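You operate a simulated robot arm through the tools that you are given. There is no shell and no other tool. Be economical: measure what you need, move in short steps, check, and stop when the job is done.

Carry out the task below with a simulated two-armed robot. There is one attempt and no reset: what you move stays moved.

## Task
Pick up the small box from the top of the low table with one hand, pass it to the other hand and put it on the open shelf of the grey rack. Set down upright: small box.

It is judged by the outcome, as a careful person would: the job done as asked, and still so three seconds after it is handed in. It fails if anything else is knocked over, pushed out of place, dropped, spilled or broken.

## Robot
Two 6-joint arms with two-finger parallel grippers on one trunk, on a base that drives. Base frame: it is fixed to the floor where the robot stands at the start and does not move with it; the origin is under the middle of the robot, x ahead of it, y to its left, z up; the surface under the hand at the start is at about z = 0.8. Readings come in m, degrees, newtons and seconds.
The left shoulder is at the start at [0.06, 0.187, 1.097], the right one opposite. With the tool pointing down near the work surface each hand reaches from about 0.26 to 0.62 m from the robot's upright axis, wherever it stands, measured 20 degrees to its own side. Places, roughly: open shelf of the grey rack [0.5, -4.2, 0.5]. Payload 1.57 kg a hand.
Tool frame (each hand has its own): the origin (TCP) lies between the finger pads and is the grasp point; the fingertips stand 0.03 m ahead of it; z points along the fingers, y is the line along which they close. The gripper opens to 0.11 m. The fingers are 0.024 m wide and 0.012 m thick; the gripper's body (0.048 by 0.112 m) begins 0.078 m behind the TCP.
Orientation is that of the tool frame in the base frame, as a unit quaternion [x, y, z, w]. With the fingers straight down and closing along the base's y, the tool's x points along the base's -x, its y along +y and its z along -z.

## Interface
- The arms move only by the tool nudge_tool. It takes "left_targets", "right_targets" or both (then of equal length, played together; a hand with none holds still); each is a list that holds one entry, the list of rows, each a list of 6 numbers: the shift along the tool's x, y, z in m, then the turn, a rotation vector about the tool's x, y, z in degrees. In form: [[[x, y, z, ax, ay, az], ...]]. A call has 1 to 20 rows; each row is the pose to reach, as a shift and turn from the pose commanded when the call began, along the tool's axes at that moment. "left_gripper" and "right_gripper" are, for a hand that has rows, the finger opening in m, from 0 to 0.11, set as the call begins (left out, the last holds). Each row takes 0.2 s and may step no farther than 0.05 m and 8.6 degrees from the row before; otherwise, or with a gripper value out of range, the whole call is refused. Where a pose cannot be reached the arm comes as near as it can. A force on the tool above 40 N (or 10 N above the force at the start of the call, whichever is more), or a blocked arm, ends the call early, and 0.2 s more pass. The fingers move at their own pace (about 0.153 m/s each) and stop on an object; they squeeze with about 40 N. The grip force told is the motor's: it shows also when the fingers shut on nothing. Time passes only in rows, and 0.2 s behind the last, so rows that repeat a pose let the fingers close. The reply holds the time, the measured pose of the TCP, the force on the tool along the base axes, the opening and the grip force, in the units named above and with some noise, with the torque about the TCP (base axes, N m) and any sound that the robot's microphone picked up, and new pictures: "show" is both (left out), scene, wrist or none (wrist: the cameras of the hands that moved).
- Cameras (640 x 400 px; columns grow to the right, rows downward): "scene" is now at [0.0085, 0.0042, 1.624]; the picture's right is [0.07, -1.00, 0.00], its down [-0.86, -0.06, -0.51] and it looks along [0.51, 0.03, -0.86] (base axes); focal length 248 px, centre (320, 200). "left" rides on the left gripper at [0.07, -0.016, -0.141] in its tool frame; the picture's right is [0.23, 0.97, 0.00], its down [-0.86, 0.20, -0.48] and it looks along [-0.47, 0.11, 0.88] (tool axes); focal length 222 px, centre (320, 200). "right" rides on the right gripper at [0.07, 0.016, -0.141] in its tool frame; the picture's right is [-0.23, 0.97, 0.00], its down [-0.86, -0.20, -0.48] and it looks along [-0.47, -0.11, 0.88] (tool axes); focal length 222 px, centre (320, 200). There is no depth. A picture from a camera that has moved, and an enlarged one, comes with that camera's place and axes in the base frame and with its lens.
- move_column(by): slides the trunk up (or, below 0, down) by that many m; the arms and the scene camera ride with it, the base frame stays. It gives what a move gives, with no picture.
- base_move(legs): drives the robot by 1 to 6 legs, each [ahead, left, turn to the left] in m, m and degrees, along the robot's own axes; the way and the turn of a leg run together, so that a leg with both is an arc; at most 1.5 m and 180 degrees a leg. The arms and the cameras ride along, it lands a little off, and it stops where it bumps. It gives what a move gives, and a new picture of the scene camera.
- head_to(pan, tilt): turns the head with the scene camera to pan (to the left, within 86 degrees either way) and tilt (down, from -29 to 69), counted from straight ahead of the robot. It gives what a move gives, and a new picture of the scene camera.
- zoom(camera, box): a new picture of the part [left, top, right, bottom] of that camera's present view, enlarged. No time passes.
- finish_job(): hands the job in; it is judged then, once.

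Work in short steps. Places have to be worked out from the pictures, the camera data and where the tool is seen: move nearer, look again, correct. Check each grasp and each placing, and mend what went wrong. You have 120 turns and 260 pictures in all, those below and enlarged ones among them. Open the grippers and draw the arms clear of the work before you hand the job in, unless the task says otherwise; then end with one line.

The tools are called after "Request:" as name(argument=value, ...) on one line, values as JSON. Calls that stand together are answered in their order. nudge_tool: Moves the arms, as the interface text tells. Its arguments: {"type":"object","properties":{"left_targets":{"type":"array"},"left_gripper":{"type":"number"},"right_targets":{"type":"array"},"right_gripper":{"type":"number"},"show":{"type":"string","enum":["both","scene","wrist","none"]}},"required":[]} The other tools are called the same way: move_column (by) slides the trunk up or down; base_move (legs) drives the base; head_to (pan, tilt) turns the head that bears the scene camera; zoom (camera, box) takes an enlarged picture of a part of a camera's view; finish_job () hands the job in.

At the start:

```text
time_s: 0.0
left_tool_pos: [0.4192, 0.261, 1.0102]
left_tool_rot: [-0.001, 1.0, 0.0, 0.001]
left_ft_force: [0.8, 0.0, 0.8]
left_wrist_torque: [0.01, 0.0, 0.03]
left_opening: 0.1098
left_grasp_force: 0.2
right_tool_pos: [0.3404, -0.0417, 1.091]
right_tool_rot: [0.0, 1.0, 0.0, 0.0]
right_ft_force: [0.0, 0.1, 0.0]
right_wrist_torque: [0.0, 0.02, 0.01]
right_opening: 0.1102
right_grasp_force: 0.1
trunk travel left (down, up): [-0.725, 0.265]
robot x, y, heading: [0.0018, -0.0002, 0.2]
head pan, tilt: [3.9, 59.3]
```

scene: 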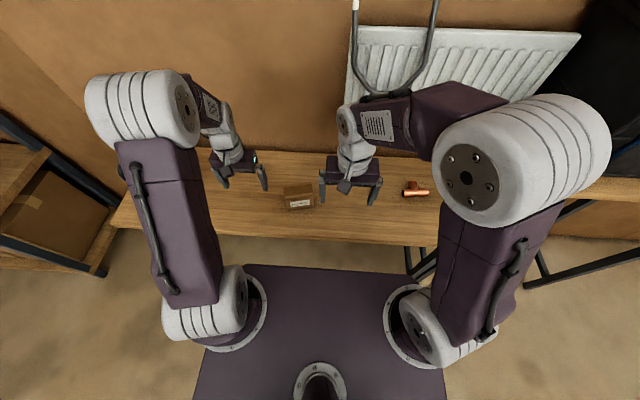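
right: 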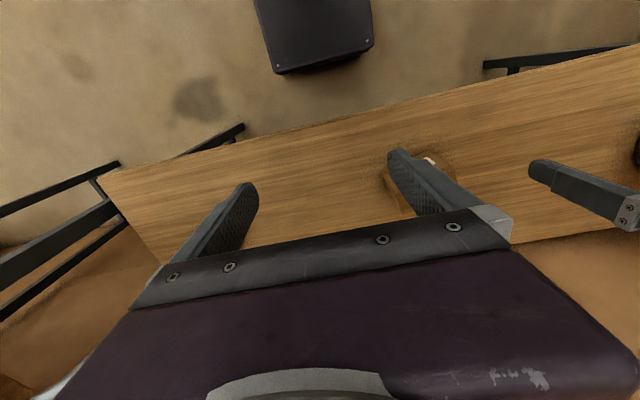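
left: 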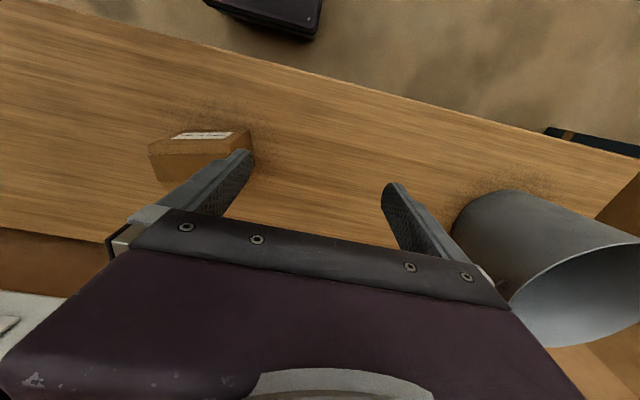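

The small box seems to be near [0.49, 0.115, 0.83] on the table. I zoom to see its size and orientation.

Request:
zoom(camera="scene", box=[200, 130, 460, 290])

Request:
zoom(camera="left", box=[100, 80, 420, 280])

```text
2.46 times, centred on (330, 210) of scene
camera zoom: at [0.0085, 0.0042, 1.624], right [0.07, -1.0, 0.0], down [-0.86, -0.06, -0.51], along [0.51, 0.03, -0.86], focal length 611 px, centre (295, 175)
```

zoom: 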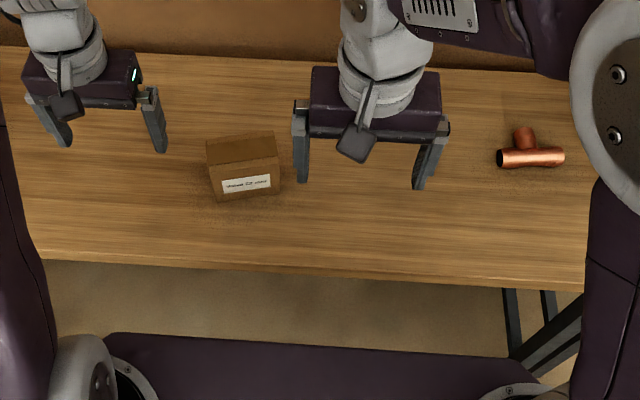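

```text
2.00 times, centred on (260, 180) of left
camera zoom: at [0.3478, 0.2437, 1.1519], right [-0.23, 0.97, 0.0], down [0.86, 0.2, 0.48], along [0.47, 0.11, -0.88], focal length 444 px, centre (440, 240)
```

zoom: 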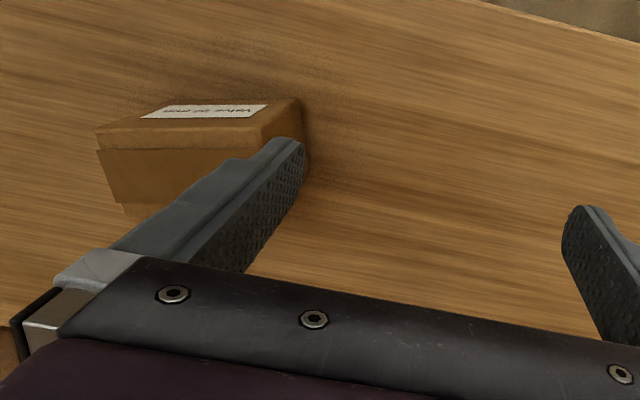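

The box is about 0.10 (along y, yawed about 13°) × 0.05 × 0.095 high, centre near [0.475, 0.105], with its top at z≈0.89. Before I plan the handover I look at the rack to the right.

Request:
head_to(pan=-82, tilt=12)

Request:
zoom(camera="scene", box=[200, 100, 440, 250])

```text
time_s: 1.6
left_tool_pos: [0.4186, 0.2614, 1.0108]
left_tool_rot: [0.0, 1.0, -0.001, 0.001]
left_ft_force: [0.6, -0.7, -0.9]
left_wrist_torque: [-0.01, 0.01, 0.0]
left_opening: 0.11
left_grasp_force: 0.0
right_tool_pos: [0.3412, -0.0421, 1.0895]
right_tool_rot: [0.0, 1.0, 0.0, 0.0]
right_ft_force: [-0.3, 0.8, 0.4]
right_wrist_torque: [0.01, -0.03, 0.02]
right_opening: 0.1102
right_grasp_force: 0.1
trunk travel left (down, up): [-0.725, 0.265]
robot x, y, heading: [0.0026, -0.005, 0.1]
head pan, tilt: [-82.0, 12.0]
camera scene: at [-0.0457, -0.0928, 1.6944], right [-0.99, -0.14, 0.0], down [-0.03, 0.21, -0.98], along [0.14, -0.97, -0.21], focal length 248 px, centre (320, 200)
```

scene: 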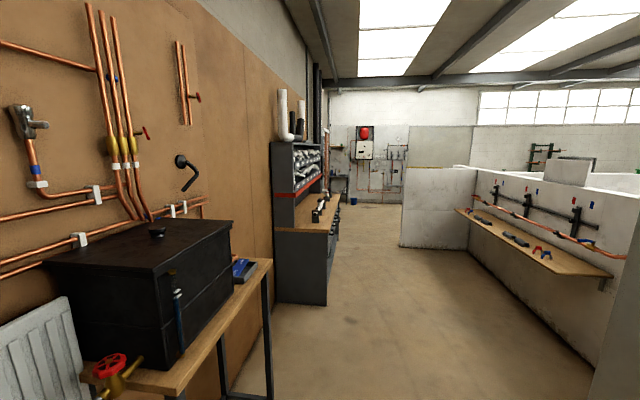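

```text
2.67 times, centred on (320, 175) of scene
camera zoom: at [-0.0457, -0.0928, 1.6944], right [-0.99, -0.14, 0.0], down [-0.03, 0.21, -0.98], along [0.14, -0.97, -0.21], focal length 662 px, centre (320, 267)
```

zoom: 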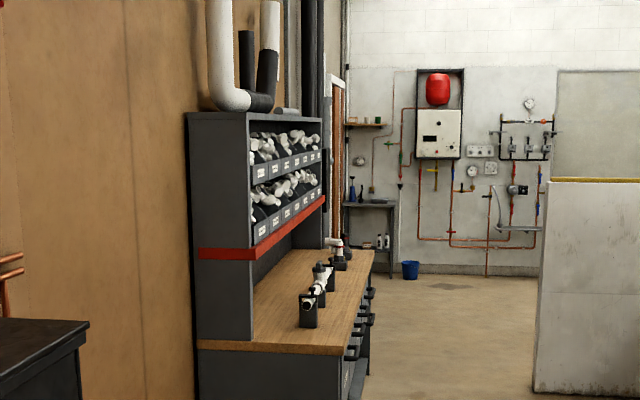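

The rack is likely part of, or behind, the grey cabinet, so I'll check it after driving. Head goes back to the table; the right hand moves aside while the left turns 77° over the box so it can close across the thin side.

Request:
head_to(pan=4, tilt=57)

Request:
nudge_tool(left_targets=[[[-0.006, -0.017, 0, 0, 0, 8], [-0.012, -0.035, 0, 0, 0, 16], [-0.018, -0.052, 0, 0, 0, 24], [-0.024, -0.07, 0, 0, 0, 32], [-0.03, -0.087, 0, 0, 0, 40], [-0.036, -0.105, 0, 0, 0, 48], [-0.043, -0.122, 0, 0, 0, 56], [-0.049, -0.14, 0, 0, 0, 64], [-0.055, -0.157, 0, 0, 0, 72], [-0.061, -0.174, 0, 0, 0, 77.3], [-0.061, -0.174, 0, 0, 0, 77.3]]], right_targets=[[[0, -0.04, 0, 0, 0, 0], [0, -0.08, 0, 0, 0, 0], [0, -0.12, 0, 0, 0, 0], [0, -0.15, 0, 0, 0, 0], [0, -0.15, 0, 0, 0, 0], [0, -0.15, 0, 0, 0, 0], [0, -0.15, 0, 0, 0, 0], [0, -0.15, 0, 0, 0, 0], [0, -0.15, 0, 0, 0, 0], [0, -0.15, 0, 0, 0, 0], [0, -0.15, 0, 0, 0, 0]]])

```text
time_s: 3.2
left_tool_pos: [0.4181, 0.2619, 1.0116]
left_tool_rot: [-0.001, 1.0, 0.0, 0.0]
left_ft_force: [0.2, 0.0, 0.4]
left_wrist_torque: [-0.01, -0.02, -0.02]
left_opening: 0.1102
left_grasp_force: 0.1
right_tool_pos: [0.3424, -0.0418, 1.0889]
right_tool_rot: [0.0, 1.0, 0.0, 0.0]
right_ft_force: [-0.3, 0.1, -0.6]
right_wrist_torque: [0.0, 0.0, 0.02]
right_opening: 0.1098
right_grasp_force: 0.2
trunk travel left (down, up): [-0.725, 0.265]
robot x, y, heading: [-0.0021, -0.0011, 0.2]
head pan, tilt: [4.0, 57.0]
camera scene: at [0.0111, 0.0044, 1.6268], right [0.07, -1.0, 0.0], down [-0.84, -0.06, -0.54], along [0.54, 0.04, -0.84], focal length 248 px, centre (320, 200)
```

scene: 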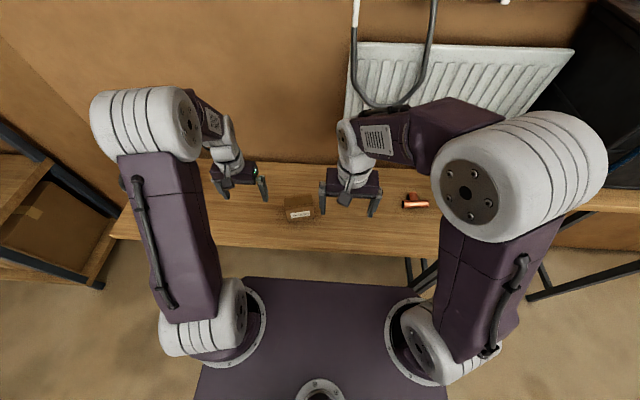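

```text
time_s: 5.6
left_tool_pos: [0.4782, 0.0878, 1.0105]
left_tool_rot: [0.625, 0.781, 0.0, 0.0]
left_ft_force: [-0.4, 1.3, -0.3]
left_wrist_torque: [-0.03, -0.03, -0.01]
left_opening: 0.1101
left_grasp_force: 0.1
right_tool_pos: [0.3418, -0.1917, 1.0897]
right_tool_rot: [-0.001, 1.0, 0.0, 0.001]
right_ft_force: [-0.3, 0.1, -0.8]
right_wrist_torque: [0.02, -0.03, 0.01]
right_opening: 0.11
right_grasp_force: 0.0
trunk travel left (down, up): [-0.725, 0.265]
robot x, y, heading: [0.0052, 0.0013, 0.3]
head pan, tilt: [4.0, 57.0]
camera scene: at [0.0108, 0.0048, 1.6268], right [0.07, -1.0, 0.0], down [-0.84, -0.06, -0.54], along [0.54, 0.04, -0.84], focal length 248 px, centre (320, 200)
camera right: at [0.272, -0.1754, 1.2306], right [0.23, 0.97, 0.0], down [0.86, -0.2, 0.48], along [0.47, -0.11, -0.88], focal length 222 px, centre (320, 200)
camera left: at [0.447, 0.1507, 1.1512], right [0.9, 0.43, 0.0], down [0.38, -0.79, 0.48], along [0.21, -0.43, -0.88], focal length 222 px, centre (320, 200)
```

scene: 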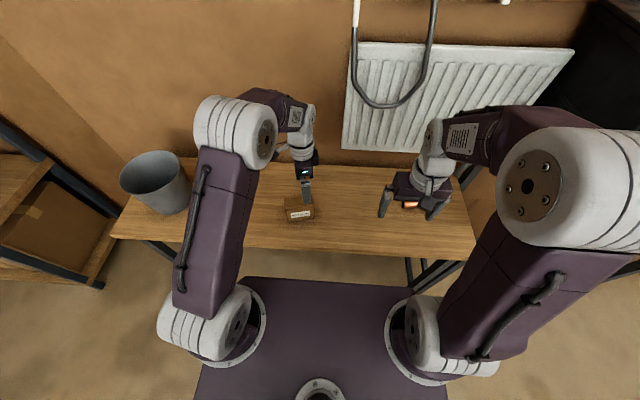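
right: 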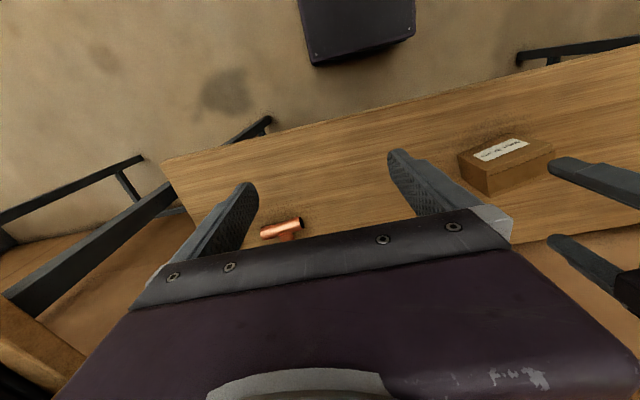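
left: 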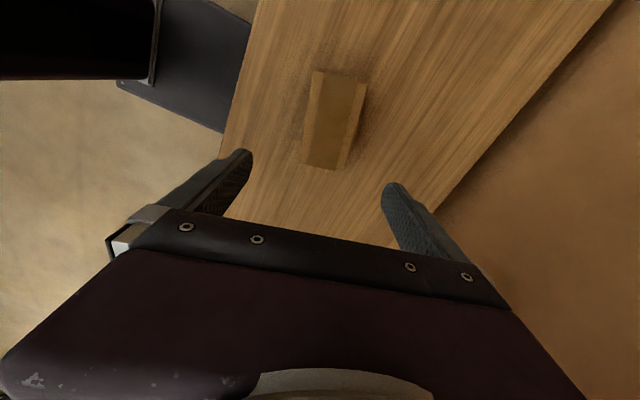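

The left hand is turned over the box. I enlarge its view to locate the box edges precisely.

Request:
zoom(camera="left", box=[230, 40, 430, 200])

Request:
zoom(camera="right", box=[430, 100, 600, 210])

```text
2.50 times, centred on (330, 120) of left
camera zoom: at [0.447, 0.1507, 1.1512], right [0.9, 0.43, 0.0], down [0.38, -0.79, 0.48], along [0.21, -0.43, -0.88], focal length 555 px, centre (295, 400)
```

zoom: 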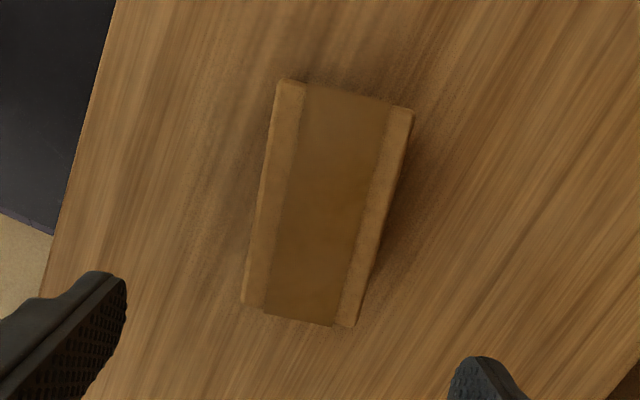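

```text
3.64 times, centred on (515, 155) of right
camera zoom: at [0.272, -0.1754, 1.2306], right [0.23, 0.97, 0.0], down [0.86, -0.2, 0.48], along [0.47, -0.11, -0.88], focal length 808 px, centre (-389, 364)
```

zoom: 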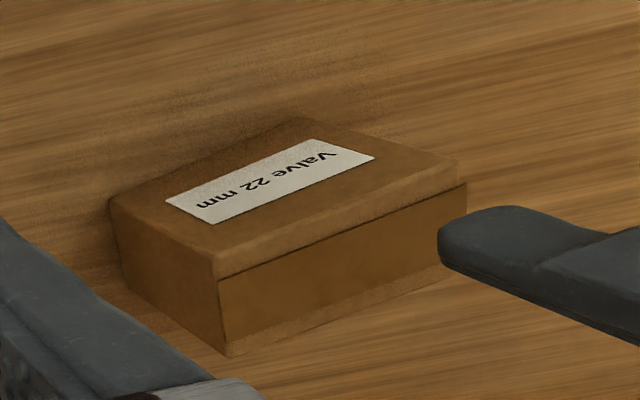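

Box top is about 0.097 × 0.055, centre [0.478, 0.114], top z≈0.893. I go down to z≈0.868, offset 2 cm toward its −y end, and then close.

Request:
nudge_tool(left_targets=[[[0.0056, 0.006, 0.02, 0, 0, -1.2], [0.0056, 0.006, 0.05, 0, 0, -1.2], [0.0056, 0.006, 0.08, 0, 0, -1.2], [0.0056, 0.006, 0.11, 0, 0, -1.2], [0.0056, 0.006, 0.13, 0, 0, -1.2], [0.0056, 0.006, 0.142, 0, 0, -1.2], [0.0056, 0.006, 0.142, 0, 0, -1.2]]])

```text
time_s: 7.2
left_tool_pos: [0.4832, 0.0939, 0.8683]
left_tool_rot: [0.616, 0.788, -0.001, 0.0]
left_ft_force: [-0.1, 0.3, 0.7]
left_wrist_torque: [-0.01, 0.01, 0.04]
left_opening: 0.1101
left_grasp_force: 0.0
right_tool_pos: [0.342, -0.1911, 1.0902]
right_tool_rot: [0.001, 1.0, 0.001, 0.0]
right_ft_force: [-0.6, -0.6, -1.0]
right_wrist_torque: [0.01, 0.0, -0.02]
right_opening: 0.11
right_grasp_force: 0.0
trunk travel left (down, up): [-0.725, 0.265]
robot x, y, heading: [-0.003, -0.0002, -0.1]
head pan, tilt: [4.0, 57.0]
camera scene: at [0.011, 0.0044, 1.6268], right [0.07, -1.0, 0.0], down [-0.84, -0.06, -0.54], along [0.54, 0.04, -0.84], focal length 248 px, centre (320, 200)
camera left: at [0.4501, 0.1565, 1.0095], right [0.89, 0.45, 0.0], down [0.4, -0.78, 0.48], along [0.22, -0.43, -0.88], focal length 222 px, centre (320, 200)
```

scene: 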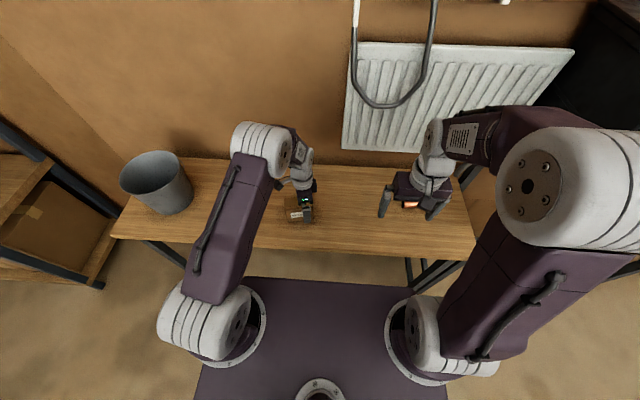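
left: 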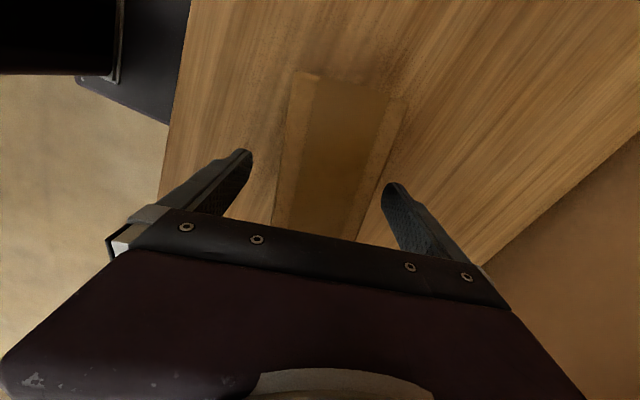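

The fingers straddle the box without contact, so I close them.

Request:
nudge_tool(left_targets=[[[0, 0, 0, 0, 0, 0], [0, 0, 0, 0, 0, 0], [0, 0, 0, 0, 0, 0], [0, 0, 0, 0, 0, 0]]], left_gripper=0, show="wrist")

```text
time_s: 8.2
left_tool_pos: [0.4836, 0.0948, 0.8689]
left_tool_rot: [0.616, 0.788, 0.0, -0.001]
left_ft_force: [1.7, -0.7, 0.4]
left_wrist_torque: [0.02, 0.01, -0.01]
left_opening: 0.0598
left_grasp_force: 40.6
right_tool_pos: [0.3428, -0.1921, 1.0892]
right_tool_rot: [0.0, 1.0, 0.0, -0.001]
right_ft_force: [-0.3, 0.5, 0.0]
right_wrist_torque: [0.0, -0.01, -0.03]
right_opening: 0.1101
right_grasp_force: 0.2
trunk travel left (down, up): [-0.725, 0.265]
robot x, y, heading: [0.0006, 0.0006, 0.2]
head pan, tilt: [4.0, 57.0]
camera left: at [0.4504, 0.1565, 1.0096], right [0.89, 0.45, 0.0], down [0.4, -0.78, 0.48], along [0.22, -0.43, -0.88], focal length 222 px, centre (320, 200)
```

left: 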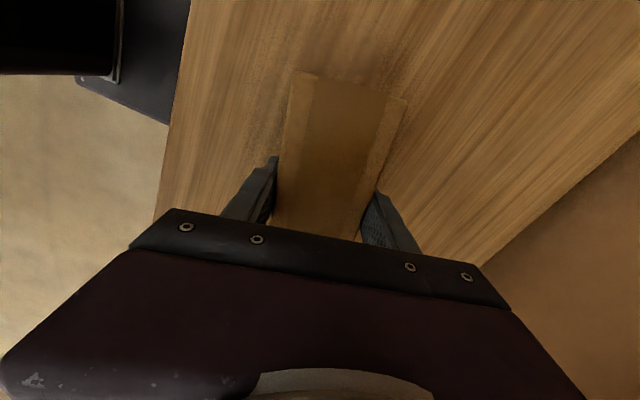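

Gripped with an opening of 0.06. Now I lift 0.14 straight up.

Request:
nudge_tool(left_targets=[[[0, 0, -0.02, 0, 0, 0], [0, 0, -0.05, 0, 0, 0], [0, 0, -0.08, 0, 0, 0], [0, 0, -0.11, 0, 0, 0], [0, 0, -0.14, 0, 0, 0]]])

Request:
zoom(camera="right", box=[400, 80, 640, 230])

```text
time_s: 9.4
left_tool_pos: [0.483, 0.0932, 1.0088]
left_tool_rot: [0.617, 0.787, 0.0, -0.001]
left_ft_force: [-0.5, 1.1, -3.4]
left_wrist_torque: [-0.06, -0.03, -0.03]
left_opening: 0.0599
left_grasp_force: 39.9
right_tool_pos: [0.3421, -0.1917, 1.0889]
right_tool_rot: [0.0, 1.0, 0.0, 0.0]
right_ft_force: [0.3, 0.1, -0.4]
right_wrist_torque: [0.03, -0.02, -0.01]
right_opening: 0.1099
right_grasp_force: 0.1
trunk travel left (down, up): [-0.725, 0.265]
robot x, y, heading: [0.0035, -0.0011, 0.0]
head pan, tilt: [4.0, 57.0]
camera scene: at [0.0105, 0.0044, 1.6267], right [0.07, -1.0, 0.0], down [-0.84, -0.06, -0.54], along [0.54, 0.04, -0.84], focal length 248 px, centre (320, 200)
camera left: at [0.4501, 0.1564, 1.1494], right [0.89, 0.45, 0.0], down [0.4, -0.78, 0.48], along [0.22, -0.43, -0.88], focal length 222 px, centre (320, 200)
```

scene: 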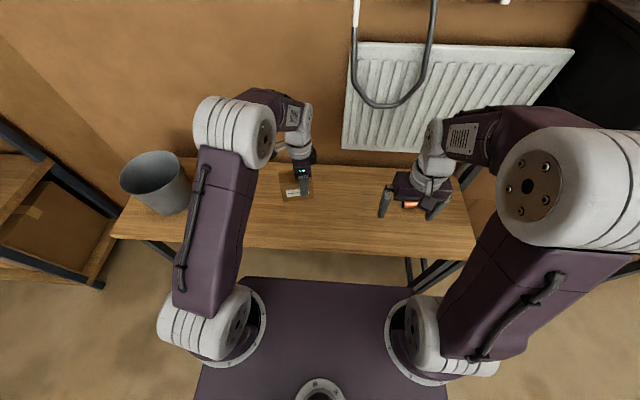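
left: 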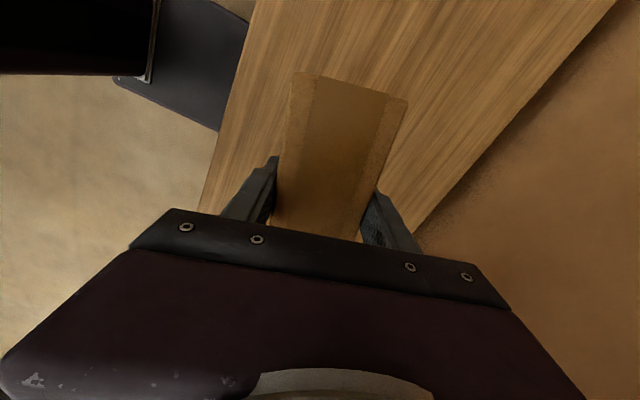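

```text
2.67 times, centred on (520, 155) of right
camera zoom: at [0.2718, -0.1757, 1.2306], right [0.23, 0.97, 0.0], down [0.85, -0.2, 0.48], along [0.47, -0.11, -0.88], focal length 592 px, centre (-213, 320)
```

zoom: 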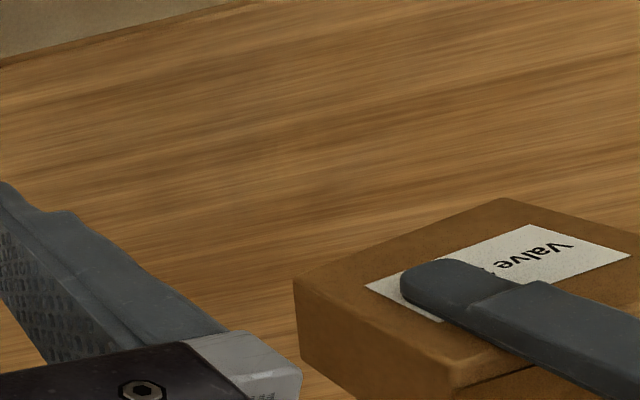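

The lift is good and the box hangs level. Next the left hand yaws back (box length along x) and moves to about [0.55, 0.05, 1.01], while the right tilts its fingers 45° forward in place.

Request:
nudge_tool(left_targets=[[[-0.006, 0.0055, 0, 0, 0, -7.6], [-0.0116, 0.011, 0, 0, 0, -15.2], [-0.0174, 0.0165, 0, 0, 0, -22.9], [-0.0232, 0.022, 0, 0, 0, -30.5], [-0.029, 0.0275, 0, 0, 0, -38.1], [-0.0348, 0.033, 0, 0, 0, -45.7], [-0.0406, 0.0385, 0, 0, 0, -53.3], [-0.0464, 0.044, 0, 0, 0, -61], [-0.0522, 0.049, 0, 0, 0, -68.6], [-0.058, 0.0547, 0, 0, 0, -76.2], [-0.058, 0.0547, 0, 0, 0, -76.2]]], right_targets=[[[0, 0, 0, 0, -5, 0], [0, 0, 0, 0, -10, 0], [0, 0, 0, 0, -15, 0], [0, 0, 0, 0, -20, 0], [0, 0, 0, 0, -25, 0], [0, 0, 0, 0, -30, 0], [0, 0, 0, 0, -35, 0], [0, 0, 0, 0, -40, 0], [0, 0, 0, 0, -45, 0], [0, 0, 0, 0, -45, 0], [0, 0, 0, 0, -45, 0]]])

```text
time_s: 11.8
left_tool_pos: [0.5513, 0.051, 1.0087]
left_tool_rot: [-0.001, 1.0, 0.0, 0.0]
left_ft_force: [-0.5, -1.1, -3.0]
left_wrist_torque: [0.0, -0.05, -0.01]
left_opening: 0.0598
left_grasp_force: 39.9
right_tool_pos: [0.4241, -0.2082, 1.1308]
right_tool_rot: [-0.002, 0.924, 0.0, 0.382]
right_ft_force: [-0.6, 0.6, 0.2]
right_wrist_torque: [-0.03, -0.02, 0.0]
right_opening: 0.1102
right_grasp_force: 0.0
right hand out of reach, approached as far as the arm can: row 5, 6, 7, 8, 9, 10, 11
trunk travel left (down, up): [-0.725, 0.265]
robot x, y, heading: [0.0003, 0.0015, 0.1]
head pan, tilt: [4.0, 57.0]
camera scene: at [0.0109, 0.0047, 1.6268], right [0.07, -1.0, 0.0], down [-0.84, -0.06, -0.54], along [0.54, 0.04, -0.84], focal length 248 px, centre (320, 200)
camera right: at [0.2754, -0.1929, 1.1802], right [0.16, 0.97, 0.16], down [0.27, -0.2, 0.94], along [0.95, -0.11, -0.29], focal length 222 px, centre (320, 200)
camera left: at [0.4803, 0.0331, 1.1502], right [-0.23, 0.97, 0.0], down [0.85, 0.2, 0.48], along [0.47, 0.11, -0.88], focal length 222 px, centre (320, 200)
```

scene: 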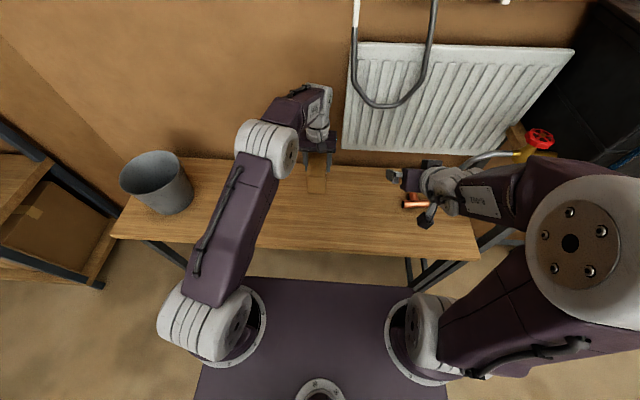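
right: 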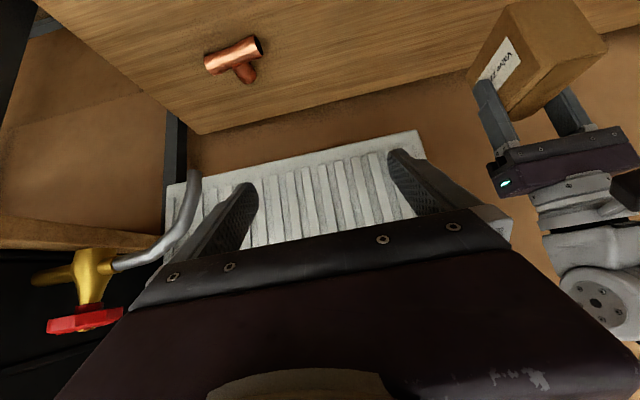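
left: 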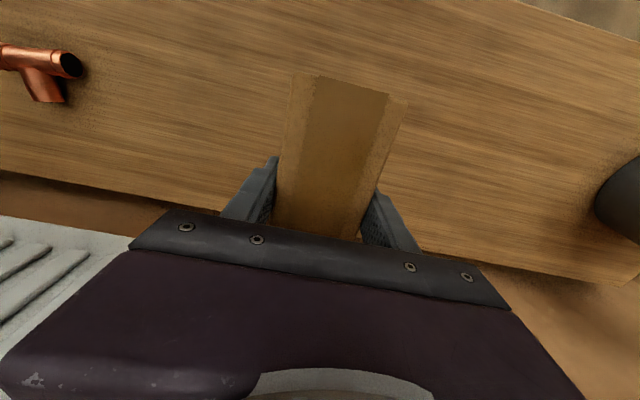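

The box is turned as wanted. The right arm couldn't fold back that far and sits at [0.424, −0.208, 1.131] with the 45° tilt; I move it left 0.13 and read where it ends, since its commanded pose may differ.

Request:
nudge_tool(right_targets=[[[0, 0.04, 0, 0, 0, 0], [0, 0.08, 0, 0, 0, 0], [0, 0.11, 0, 0, 0, 0], [0, 0.13, 0, 0, 0, 0]]], show="none")

```text
time_s: 12.8
left_tool_pos: [0.5507, 0.0503, 1.0095]
left_tool_rot: [0.0, 1.0, -0.001, 0.0]
left_ft_force: [1.2, -0.4, -3.1]
left_wrist_torque: [0.0, -0.03, 0.04]
left_opening: 0.0599
left_grasp_force: 39.9
right_tool_pos: [0.4396, -0.1982, 1.122]
right_tool_rot: [-0.002, 0.924, 0.004, 0.381]
right_ft_force: [0.1, -0.1, 0.0]
right_wrist_torque: [-0.01, -0.01, -0.01]
right_opening: 0.1101
right_grasp_force: 0.0
right hand out of reach, approached as far as the arm can: row 1, 2, 3, 4
trunk travel left (down, up): [-0.725, 0.265]
robot x, y, heading: [0.001, 0.0053, 0.1]
head pan, tilt: [4.0, 57.0]
```

Commands are counted from the unreachable pose, so I bring the commanded pose forward to about [0.46, −0.06, 1.10].

Request:
nudge_tool(right_targets=[[[-0.03, 0, 0.0255, 0, 0, 0], [-0.06, 0, 0.051, 0, 0, 0], [-0.0905, 0, 0.0764, 0, 0, 0], [-0.0905, 0, 0.0764, 0, 0, 0]]], show="scene")

```text
time_s: 13.8
left_tool_pos: [0.5505, 0.0517, 1.0092]
left_tool_rot: [0.0, 1.0, 0.001, -0.001]
left_ft_force: [0.1, -0.2, -3.0]
left_wrist_torque: [0.02, -0.08, 0.03]
left_opening: 0.0595
left_grasp_force: 40.6
right_tool_pos: [0.5531, -0.1987, 1.1326]
right_tool_rot: [0.001, 0.924, 0.0, 0.383]
right_ft_force: [0.4, 0.4, -0.9]
right_wrist_torque: [-0.01, -0.01, 0.0]
right_opening: 0.1099
right_grasp_force: 0.1
right hand out of reach, approached as far as the arm can: row 3, 4
trunk travel left (down, up): [-0.725, 0.265]
robot x, y, heading: [0.001, -0.0009, -0.1]
head pan, tilt: [4.0, 57.0]
camera scene: at [0.0111, 0.0044, 1.6268], right [0.07, -1.0, 0.0], down [-0.84, -0.06, -0.54], along [0.54, 0.04, -0.84], focal length 248 px, centre (320, 200)
```

scene: 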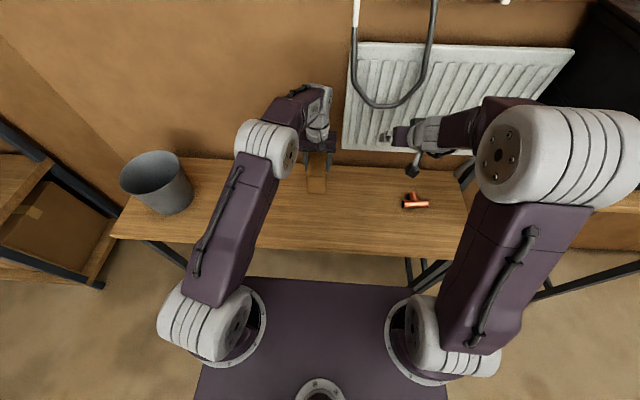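

The right hand points forward fine at y≈−0.2 but not farther left, so I'll do the handover at y≈−0.2. First the right hand backs off to x≈0.43 so the left can come across.

Request:
nudge_tool(right_targets=[[[0.03, 0, -0.03, 0, 0, 0], [0.06, 0, -0.06, 0, 0, 0], [0.085, 0, -0.085, 0, 0, 0], [0.085, 0, -0.085, 0, 0, 0]]], show="none")

Request:
nudge_tool(left_targets=[[[0, -0.03, 0, 0, 0, 0], [0, -0.06, 0, 0, 0, 0], [0, -0.09, 0, 0, 0, 0], [0, -0.12, 0, 0, 0, 0], [0, -0.12, 0, 0, 0, 0]]], show="scene")

```text
time_s: 14.8
left_tool_pos: [0.551, 0.0498, 1.0094]
left_tool_rot: [0.0, 1.0, 0.0, 0.0]
left_ft_force: [0.2, 0.4, -3.2]
left_wrist_torque: [0.01, -0.05, 0.02]
left_opening: 0.0598
left_grasp_force: 39.7
right_tool_pos: [0.4331, -0.1991, 1.1311]
right_tool_rot: [-0.001, 0.924, 0.001, 0.382]
right_ft_force: [0.1, 0.6, 0.3]
right_wrist_torque: [-0.03, -0.02, 0.0]
right_opening: 0.11
right_grasp_force: 0.1
trunk travel left (down, up): [-0.725, 0.265]
robot x, y, heading: [0.0025, 0.0009, 0.1]
head pan, tilt: [4.0, 57.0]
```

```text
time_s: 16.0
left_tool_pos: [0.5358, -0.0613, 1.0132]
left_tool_rot: [0.0, 1.0, 0.0, -0.001]
left_ft_force: [0.7, 0.2, -3.4]
left_wrist_torque: [-0.03, -0.06, 0.01]
left_opening: 0.0597
left_grasp_force: 40.1
left hand out of reach, approached as far as the arm can: row 3, 4, 5
right_tool_pos: [0.4325, -0.197, 1.1324]
right_tool_rot: [0.001, 0.924, -0.001, 0.383]
right_ft_force: [-0.5, -0.2, -0.1]
right_wrist_torque: [0.01, 0.01, -0.01]
right_opening: 0.1101
right_grasp_force: 0.3
trunk travel left (down, up): [-0.725, 0.265]
robot x, y, heading: [0.0038, 0.0015, -0.3]
head pan, tilt: [4.0, 57.0]
camera scene: at [0.0119, 0.0046, 1.6268], right [0.07, -1.0, 0.0], down [-0.84, -0.06, -0.54], along [0.54, 0.04, -0.84], focal length 248 px, centre (320, 200)
```

scene: 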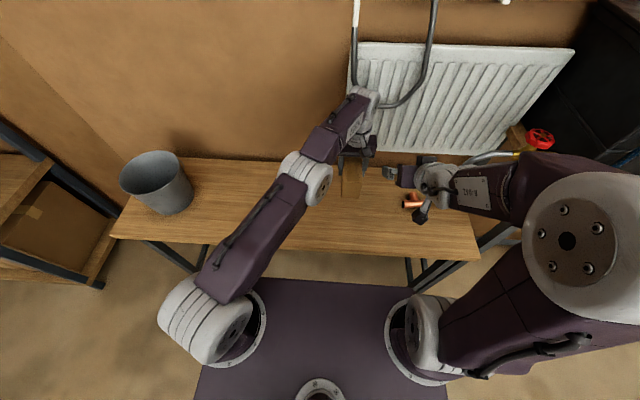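

The left arm tops out near y=−0.06. I return it a little and test how far left the right hand can go when mid-range (x≈0.49, z≈1.06).

Request:
nudge_tool(left_targets=[[[0, 0.04, 0, 0, 0, 0], [0, 0.08, 0, 0, 0, 0], [0, 0.11, 0, 0, 0, 0], [0, 0.11, 0, 0, 0, 0], [0, 0.11, 0, 0, 0, 0], [0, 0.11, 0, 0, 0, 0]]], right_targets=[[[0, 0, 0.03, 0, 0, 0], [0, 0, 0.06, 0, 0, 0], [0, 0, 0.09, 0, 0, 0], [0, 0.03, 0.09, 0, 0, 0], [0, 0.06, 0.09, 0, 0, 0], [0, 0.08, 0.09, 0, 0, 0]]], show="scene")

```text
time_s: 17.4
left_tool_pos: [0.5374, 0.0483, 1.0125]
left_tool_rot: [0.0, 1.0, 0.0, 0.0]
left_ft_force: [-0.7, -1.1, -3.2]
left_wrist_torque: [-0.04, -0.06, 0.04]
left_opening: 0.0596
left_grasp_force: 39.7
right_tool_pos: [0.4916, -0.2228, 1.0631]
right_tool_rot: [-0.001, 0.924, 0.002, 0.382]
right_ft_force: [-0.2, 0.3, 0.5]
right_wrist_torque: [0.02, -0.02, 0.01]
right_opening: 0.1102
right_grasp_force: 0.1
right hand out of reach, approached as far as the arm can: row 1, 2, 3, 4, 5, 6
trunk travel left (down, up): [-0.725, 0.265]
robot x, y, heading: [0.0007, -0.003, -0.0]
head pan, tilt: [4.0, 57.0]
camera scene: at [0.0119, 0.0044, 1.6268], right [0.07, -1.0, 0.0], down [-0.84, -0.06, -0.54], along [0.54, 0.04, -0.84], focal length 248 px, centre (320, 200)
```

scene: 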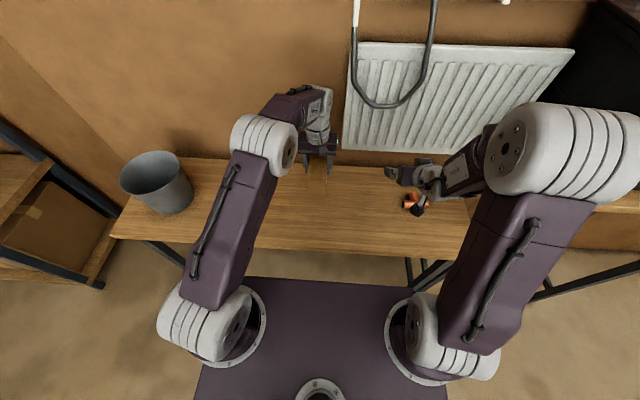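

The limit looks like the right wrist bending; a leftward-yawed approach should suit it. I yaw both: right fingers 60° toward +y (still 45° down), and the left hand turns the box by the same 60°.

Request:
nudge_tool(left_targets=[[[0, 0, 0, 0, 0, -7.5], [0, 0, 0, 0, 0, -15], [0, 0, 0, 0, 0, -22.5], [0, 0, 0, 0, 0, -30], [0, 0, 0, 0, 0, -37.5], [0, 0, 0, 0, 0, -45], [0, 0, 0, 0, 0, -52.5], [0, 0, 0, 0, 0, -60], [0, 0, 0, 0, 0, -60]]], right_targets=[[[-0.004, 0, -0.004, -5.3, 0, -5.3], [-0.007, 0, -0.007, -10.6, 0, -10.6], [-0.01, 0, -0.01, -15.9, 0, -15.9], [-0.014, 0, -0.014, -21.2, 0, -21.2], [-0.018, 0, -0.018, -26.5, 0, -26.5], [-0.021, 0, -0.021, -31.8, 0, -31.8], [-0.025, 0, -0.025, -37.1, 0, -37.1], [-0.028, 0, -0.028, -42.4, 0, -42.4], [-0.028, 0, -0.028, -42.4, 0, -42.4]]])

```text
time_s: 19.4
left_tool_pos: [0.5363, 0.0491, 1.0124]
left_tool_rot: [-0.502, 0.865, 0.0, 0.0]
left_ft_force: [0.2, 0.2, -2.8]
left_wrist_torque: [0.1, -0.02, 0.03]
left_opening: 0.0597
left_grasp_force: 39.7
right_tool_pos: [0.49, -0.2252, 1.1048]
right_tool_rot: [-0.462, 0.8, 0.191, 0.332]
right_ft_force: [0.9, 0.2, -0.2]
right_wrist_torque: [-0.01, 0.03, -0.01]
right_opening: 0.1098
right_grasp_force: 0.1
trunk travel left (down, up): [-0.725, 0.265]
robot x, y, heading: [-0.0047, 0.0046, -0.0]
head pan, tilt: [4.0, 57.0]
camera scene: at [0.0113, 0.0046, 1.6268], right [0.07, -1.0, 0.0], down [-0.84, -0.06, -0.54], along [0.54, 0.04, -0.84], focal length 248 px, centre (320, 200)
camera right: at [0.4023, -0.3463, 1.1549], right [-0.76, 0.63, 0.16], down [0.31, 0.13, 0.94], along [0.57, 0.77, -0.29], focal length 222 px, centre (320, 200)
camera left: at [0.5155, -0.0217, 1.1538], right [-0.96, 0.29, 0.0], down [0.25, 0.84, 0.48], along [0.14, 0.46, -0.88], focal length 222 px, centre (320, 200)
```

scene: 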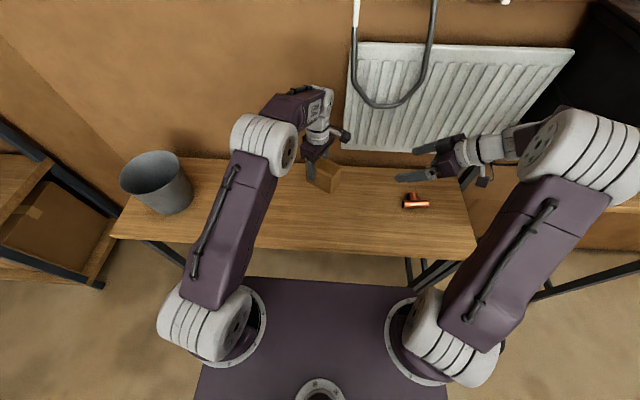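
right: 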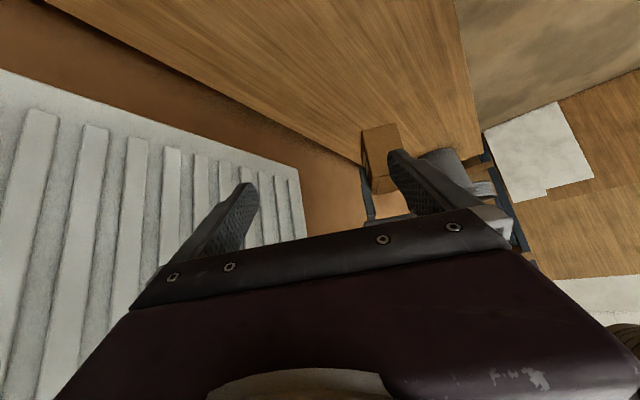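
left: 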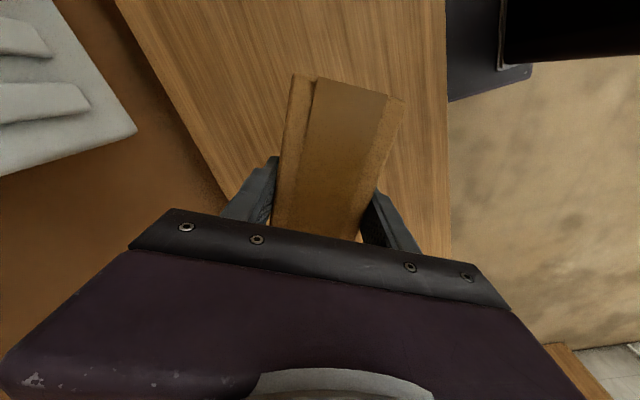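

Both reached their poses. Now the right goes to a standoff 0.10 m behind the grasp point, along its approach line.

Request:
nudge_tool(right_targets=[[[-0.0131, 0.0193, 0.025, 0, 0, 0], [-0.0262, 0.0386, 0.05, 0, 0, 0], [-0.0394, 0.0578, 0.075, 0, 0, 0], [-0.0525, 0.0771, 0.1, 0, 0, 0], [-0.0656, 0.0964, 0.125, 0, 0, 0], [-0.0656, 0.0964, 0.125, 0, 0, 0]]])

```text
time_s: 20.8
left_tool_pos: [0.5368, 0.0476, 1.0122]
left_tool_rot: [-0.501, 0.865, 0.0, 0.0]
left_ft_force: [-0.3, -0.7, -3.5]
left_wrist_torque: [0.07, 0.01, 0.01]
left_opening: 0.06
left_grasp_force: 39.5
right_tool_pos: [0.4729, -0.0613, 1.0616]
right_tool_rot: [-0.462, 0.8, 0.193, 0.331]
right_ft_force: [-0.4, 0.3, 0.2]
right_wrist_torque: [-0.05, 0.01, 0.0]
right_opening: 0.1103
right_grasp_force: 0.1
trunk travel left (down, up): [-0.725, 0.265]
robot x, y, heading: [-0.0021, -0.002, -0.1]
head pan, tilt: [4.0, 57.0]
camera scene: at [0.0116, 0.0035, 1.6268], right [0.07, -1.0, 0.0], down [-0.84, -0.06, -0.54], along [0.54, 0.04, -0.84], focal length 248 px, centre (320, 200)
camera right: at [0.3856, -0.1825, 1.1126], right [-0.76, 0.63, 0.16], down [0.31, 0.13, 0.94], along [0.57, 0.77, -0.29], focal length 222 px, centre (320, 200)
```

scene: 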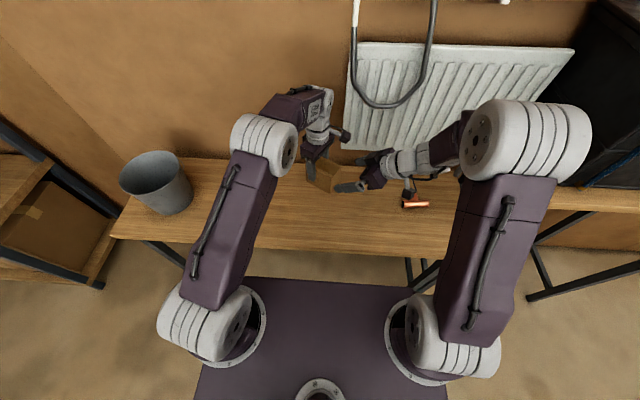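
right: 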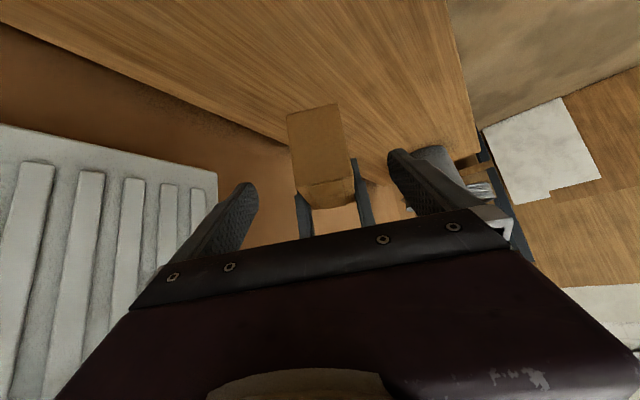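

The box sits centred between the right fingers and matches the estimates (near face at ≈[0.502,−0.013], z 0.94–1.033). I advance 0.10 along the fingers.

Request:
nudge_tool(right_targets=[[[0, 0, 0.025, 0, 0, 0], [0, 0, 0.05, 0, 0, 0], [0, 0, 0.075, 0, 0, 0], [0, 0, 0.09, 0, 0, 0], [0, 0, 0.1, 0, 0, 0], [0, 0, 0.1, 0, 0, 0]]])

Request:
zoom(camera="scene", box=[240, 110, 440, 235])

```text
time_s: 22.2
left_tool_pos: [0.5376, 0.048, 1.0123]
left_tool_rot: [-0.501, 0.865, 0.0, 0.0]
left_ft_force: [0.5, 0.2, -3.1]
left_wrist_torque: [0.07, 0.0, -0.03]
left_opening: 0.0596
left_grasp_force: 39.5
right_tool_pos: [0.5095, 0.0015, 0.9919]
right_tool_rot: [-0.462, 0.8, 0.192, 0.331]
right_ft_force: [0.5, 0.0, 0.5]
right_wrist_torque: [-0.03, -0.02, -0.01]
right_opening: 0.1101
right_grasp_force: 0.1
trunk travel left (down, up): [-0.725, 0.265]
robot x, y, heading: [0.0015, -0.0038, 0.0]
head pan, tilt: [4.0, 57.0]
camera scene: at [0.0115, 0.0044, 1.6268], right [0.07, -1.0, 0.0], down [-0.84, -0.06, -0.54], along [0.54, 0.04, -0.84], focal length 248 px, centre (320, 200)
camera right: at [0.4216, -0.1205, 1.042], right [-0.76, 0.63, 0.16], down [0.31, 0.13, 0.94], along [0.57, 0.77, -0.29], focal length 222 px, centre (320, 200)
```

scene: 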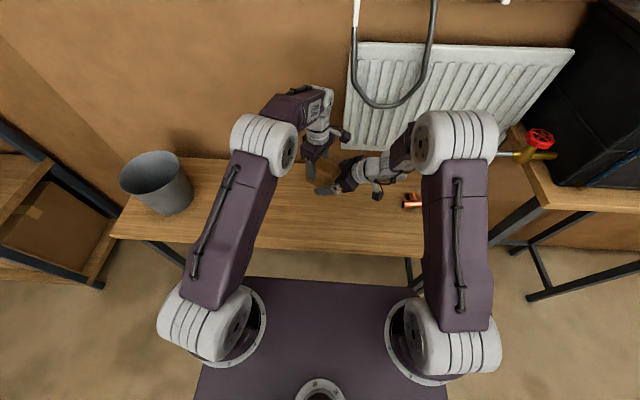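
right: 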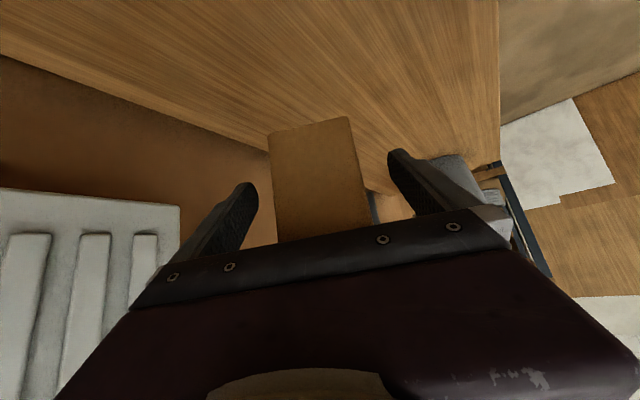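

```text
3.20 times, centred on (340, 172) of scene
camera zoom: at [0.0115, 0.0044, 1.6268], right [0.07, -1.0, 0.0], down [-0.84, -0.06, -0.54], along [0.54, 0.04, -0.84], focal length 794 px, centre (256, 288)
```

zoom: 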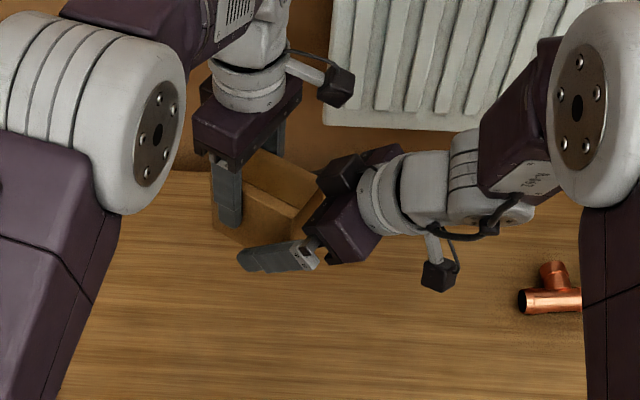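

The right fingers straddle the box's free end, with no contact. I close the right gripper while the left holds.

Request:
nudge_tool(right_targets=[[[0, 0, 0, 0, 0, 0], [0, 0, 0, 0, 0, 0], [0, 0, 0, 0, 0, 0], [0, 0, 0, 0, 0, 0]]], right_gripper=0, show="wrist")

Request:
zoom(camera="scene", box=[280, 130, 380, 210])

```text
time_s: 23.2
left_tool_pos: [0.5375, 0.0489, 1.0124]
left_tool_rot: [-0.501, 0.865, 0.0, 0.0]
left_ft_force: [3.2, -1.0, -3.7]
left_wrist_torque: [-0.17, 0.22, -0.07]
left_opening: 0.0594
left_grasp_force: 40.4
right_tool_pos: [0.5101, 0.0015, 0.9909]
right_tool_rot: [-0.462, 0.8, 0.191, 0.332]
right_ft_force: [-1.8, 0.5, 0.4]
right_wrist_torque: [0.19, -0.3, 0.2]
right_opening: 0.0596
right_grasp_force: 40.0
trunk travel left (down, up): [-0.725, 0.265]
robot x, y, heading: [0.0021, 0.0007, -0.3]
head pan, tilt: [4.0, 57.0]
camera right: at [0.4216, -0.1206, 1.0422], right [-0.76, 0.63, 0.16], down [0.31, 0.13, 0.94], along [0.57, 0.77, -0.29], focal length 222 px, centre (320, 200)
```

right: 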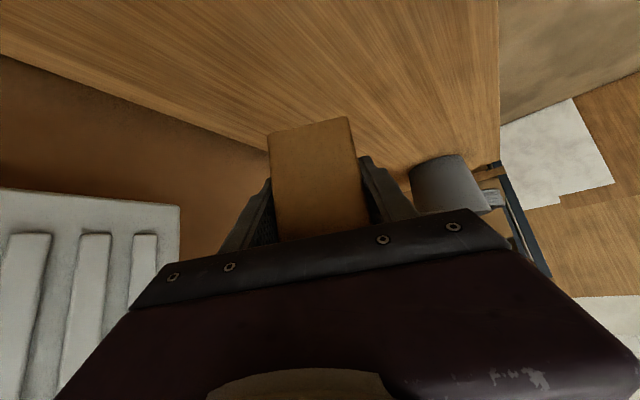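

```text
5.00 times, centred on (330, 170) of scene
camera zoom: at [0.0117, 0.0044, 1.6268], right [0.07, -1.0, 0.0], down [-0.84, -0.06, -0.54], along [0.54, 0.04, -0.84], focal length 1241 px, centre (270, 350)
```

zoom: 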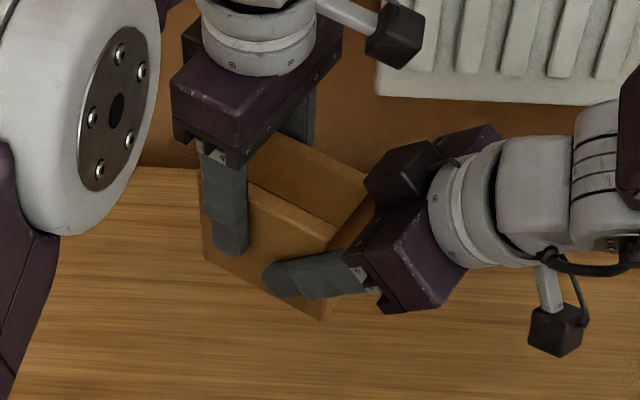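

Both hands hold it (right 40 N at 0.0596). I open the left in place and then raise it clear.

Request:
nudge_tool(left_targets=[[[0, 0, 0, 0, 0, 0], [0, 0, 0, 0, 0, 0], [0, 0, -0.02, 0, 0, 0], [0, 0, -0.05, 0, 0, 0], [0, 0, -0.09, 0, 0, 0], [0, 0, -0.13, 0, 0, 0]]], left_gripper=0.11, show="scene")

Request:
zoom(camera="scene", box=[280, 130, 380, 210])

```text
time_s: 24.6
left_tool_pos: [0.5363, 0.0479, 1.1429]
left_tool_rot: [-0.5, 0.866, 0.0, 0.0]
left_ft_force: [-0.7, 0.3, -0.8]
left_wrist_torque: [-0.01, -0.01, 0.01]
left_opening: 0.11
left_grasp_force: 0.1
right_tool_pos: [0.5105, 0.0017, 0.992]
right_tool_rot: [-0.461, 0.801, 0.191, 0.331]
right_ft_force: [0.0, -0.5, 0.0]
right_wrist_torque: [-0.04, 0.06, -0.03]
right_opening: 0.0597
right_grasp_force: 40.3
trunk travel left (down, up): [-0.725, 0.265]
robot x, y, heading: [0.0015, 0.0019, -0.1]
head pan, tilt: [4.0, 57.0]
camera scene: at [0.0113, 0.0043, 1.6267], right [0.07, -1.0, 0.0], down [-0.84, -0.06, -0.54], along [0.54, 0.04, -0.84], focal length 248 px, centre (320, 200)
```

scene: 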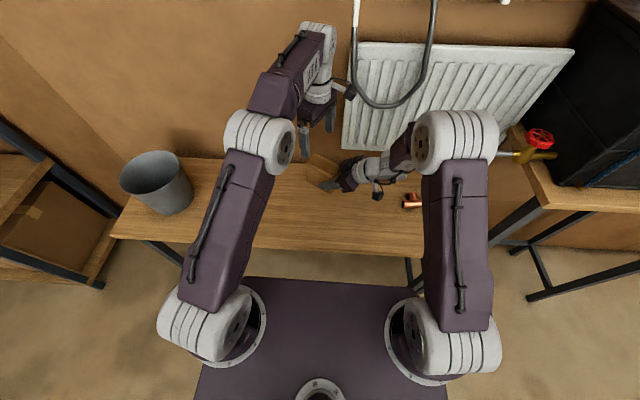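

```text
5.00 times, centred on (330, 170) of scene
camera zoom: at [0.0113, 0.0043, 1.6267], right [0.07, -1.0, 0.0], down [-0.84, -0.06, -0.54], along [0.54, 0.04, -0.84], focal length 1241 px, centre (270, 350)
```

zoom: 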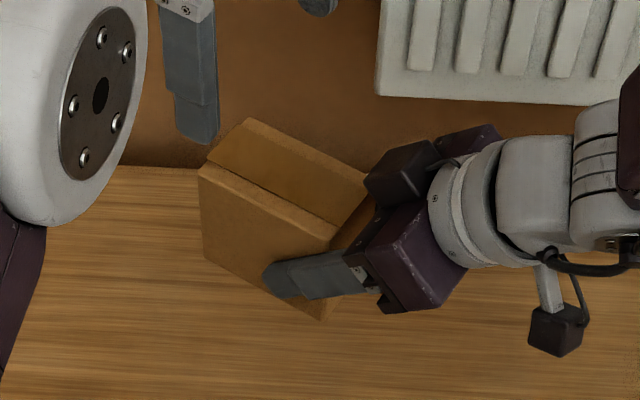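

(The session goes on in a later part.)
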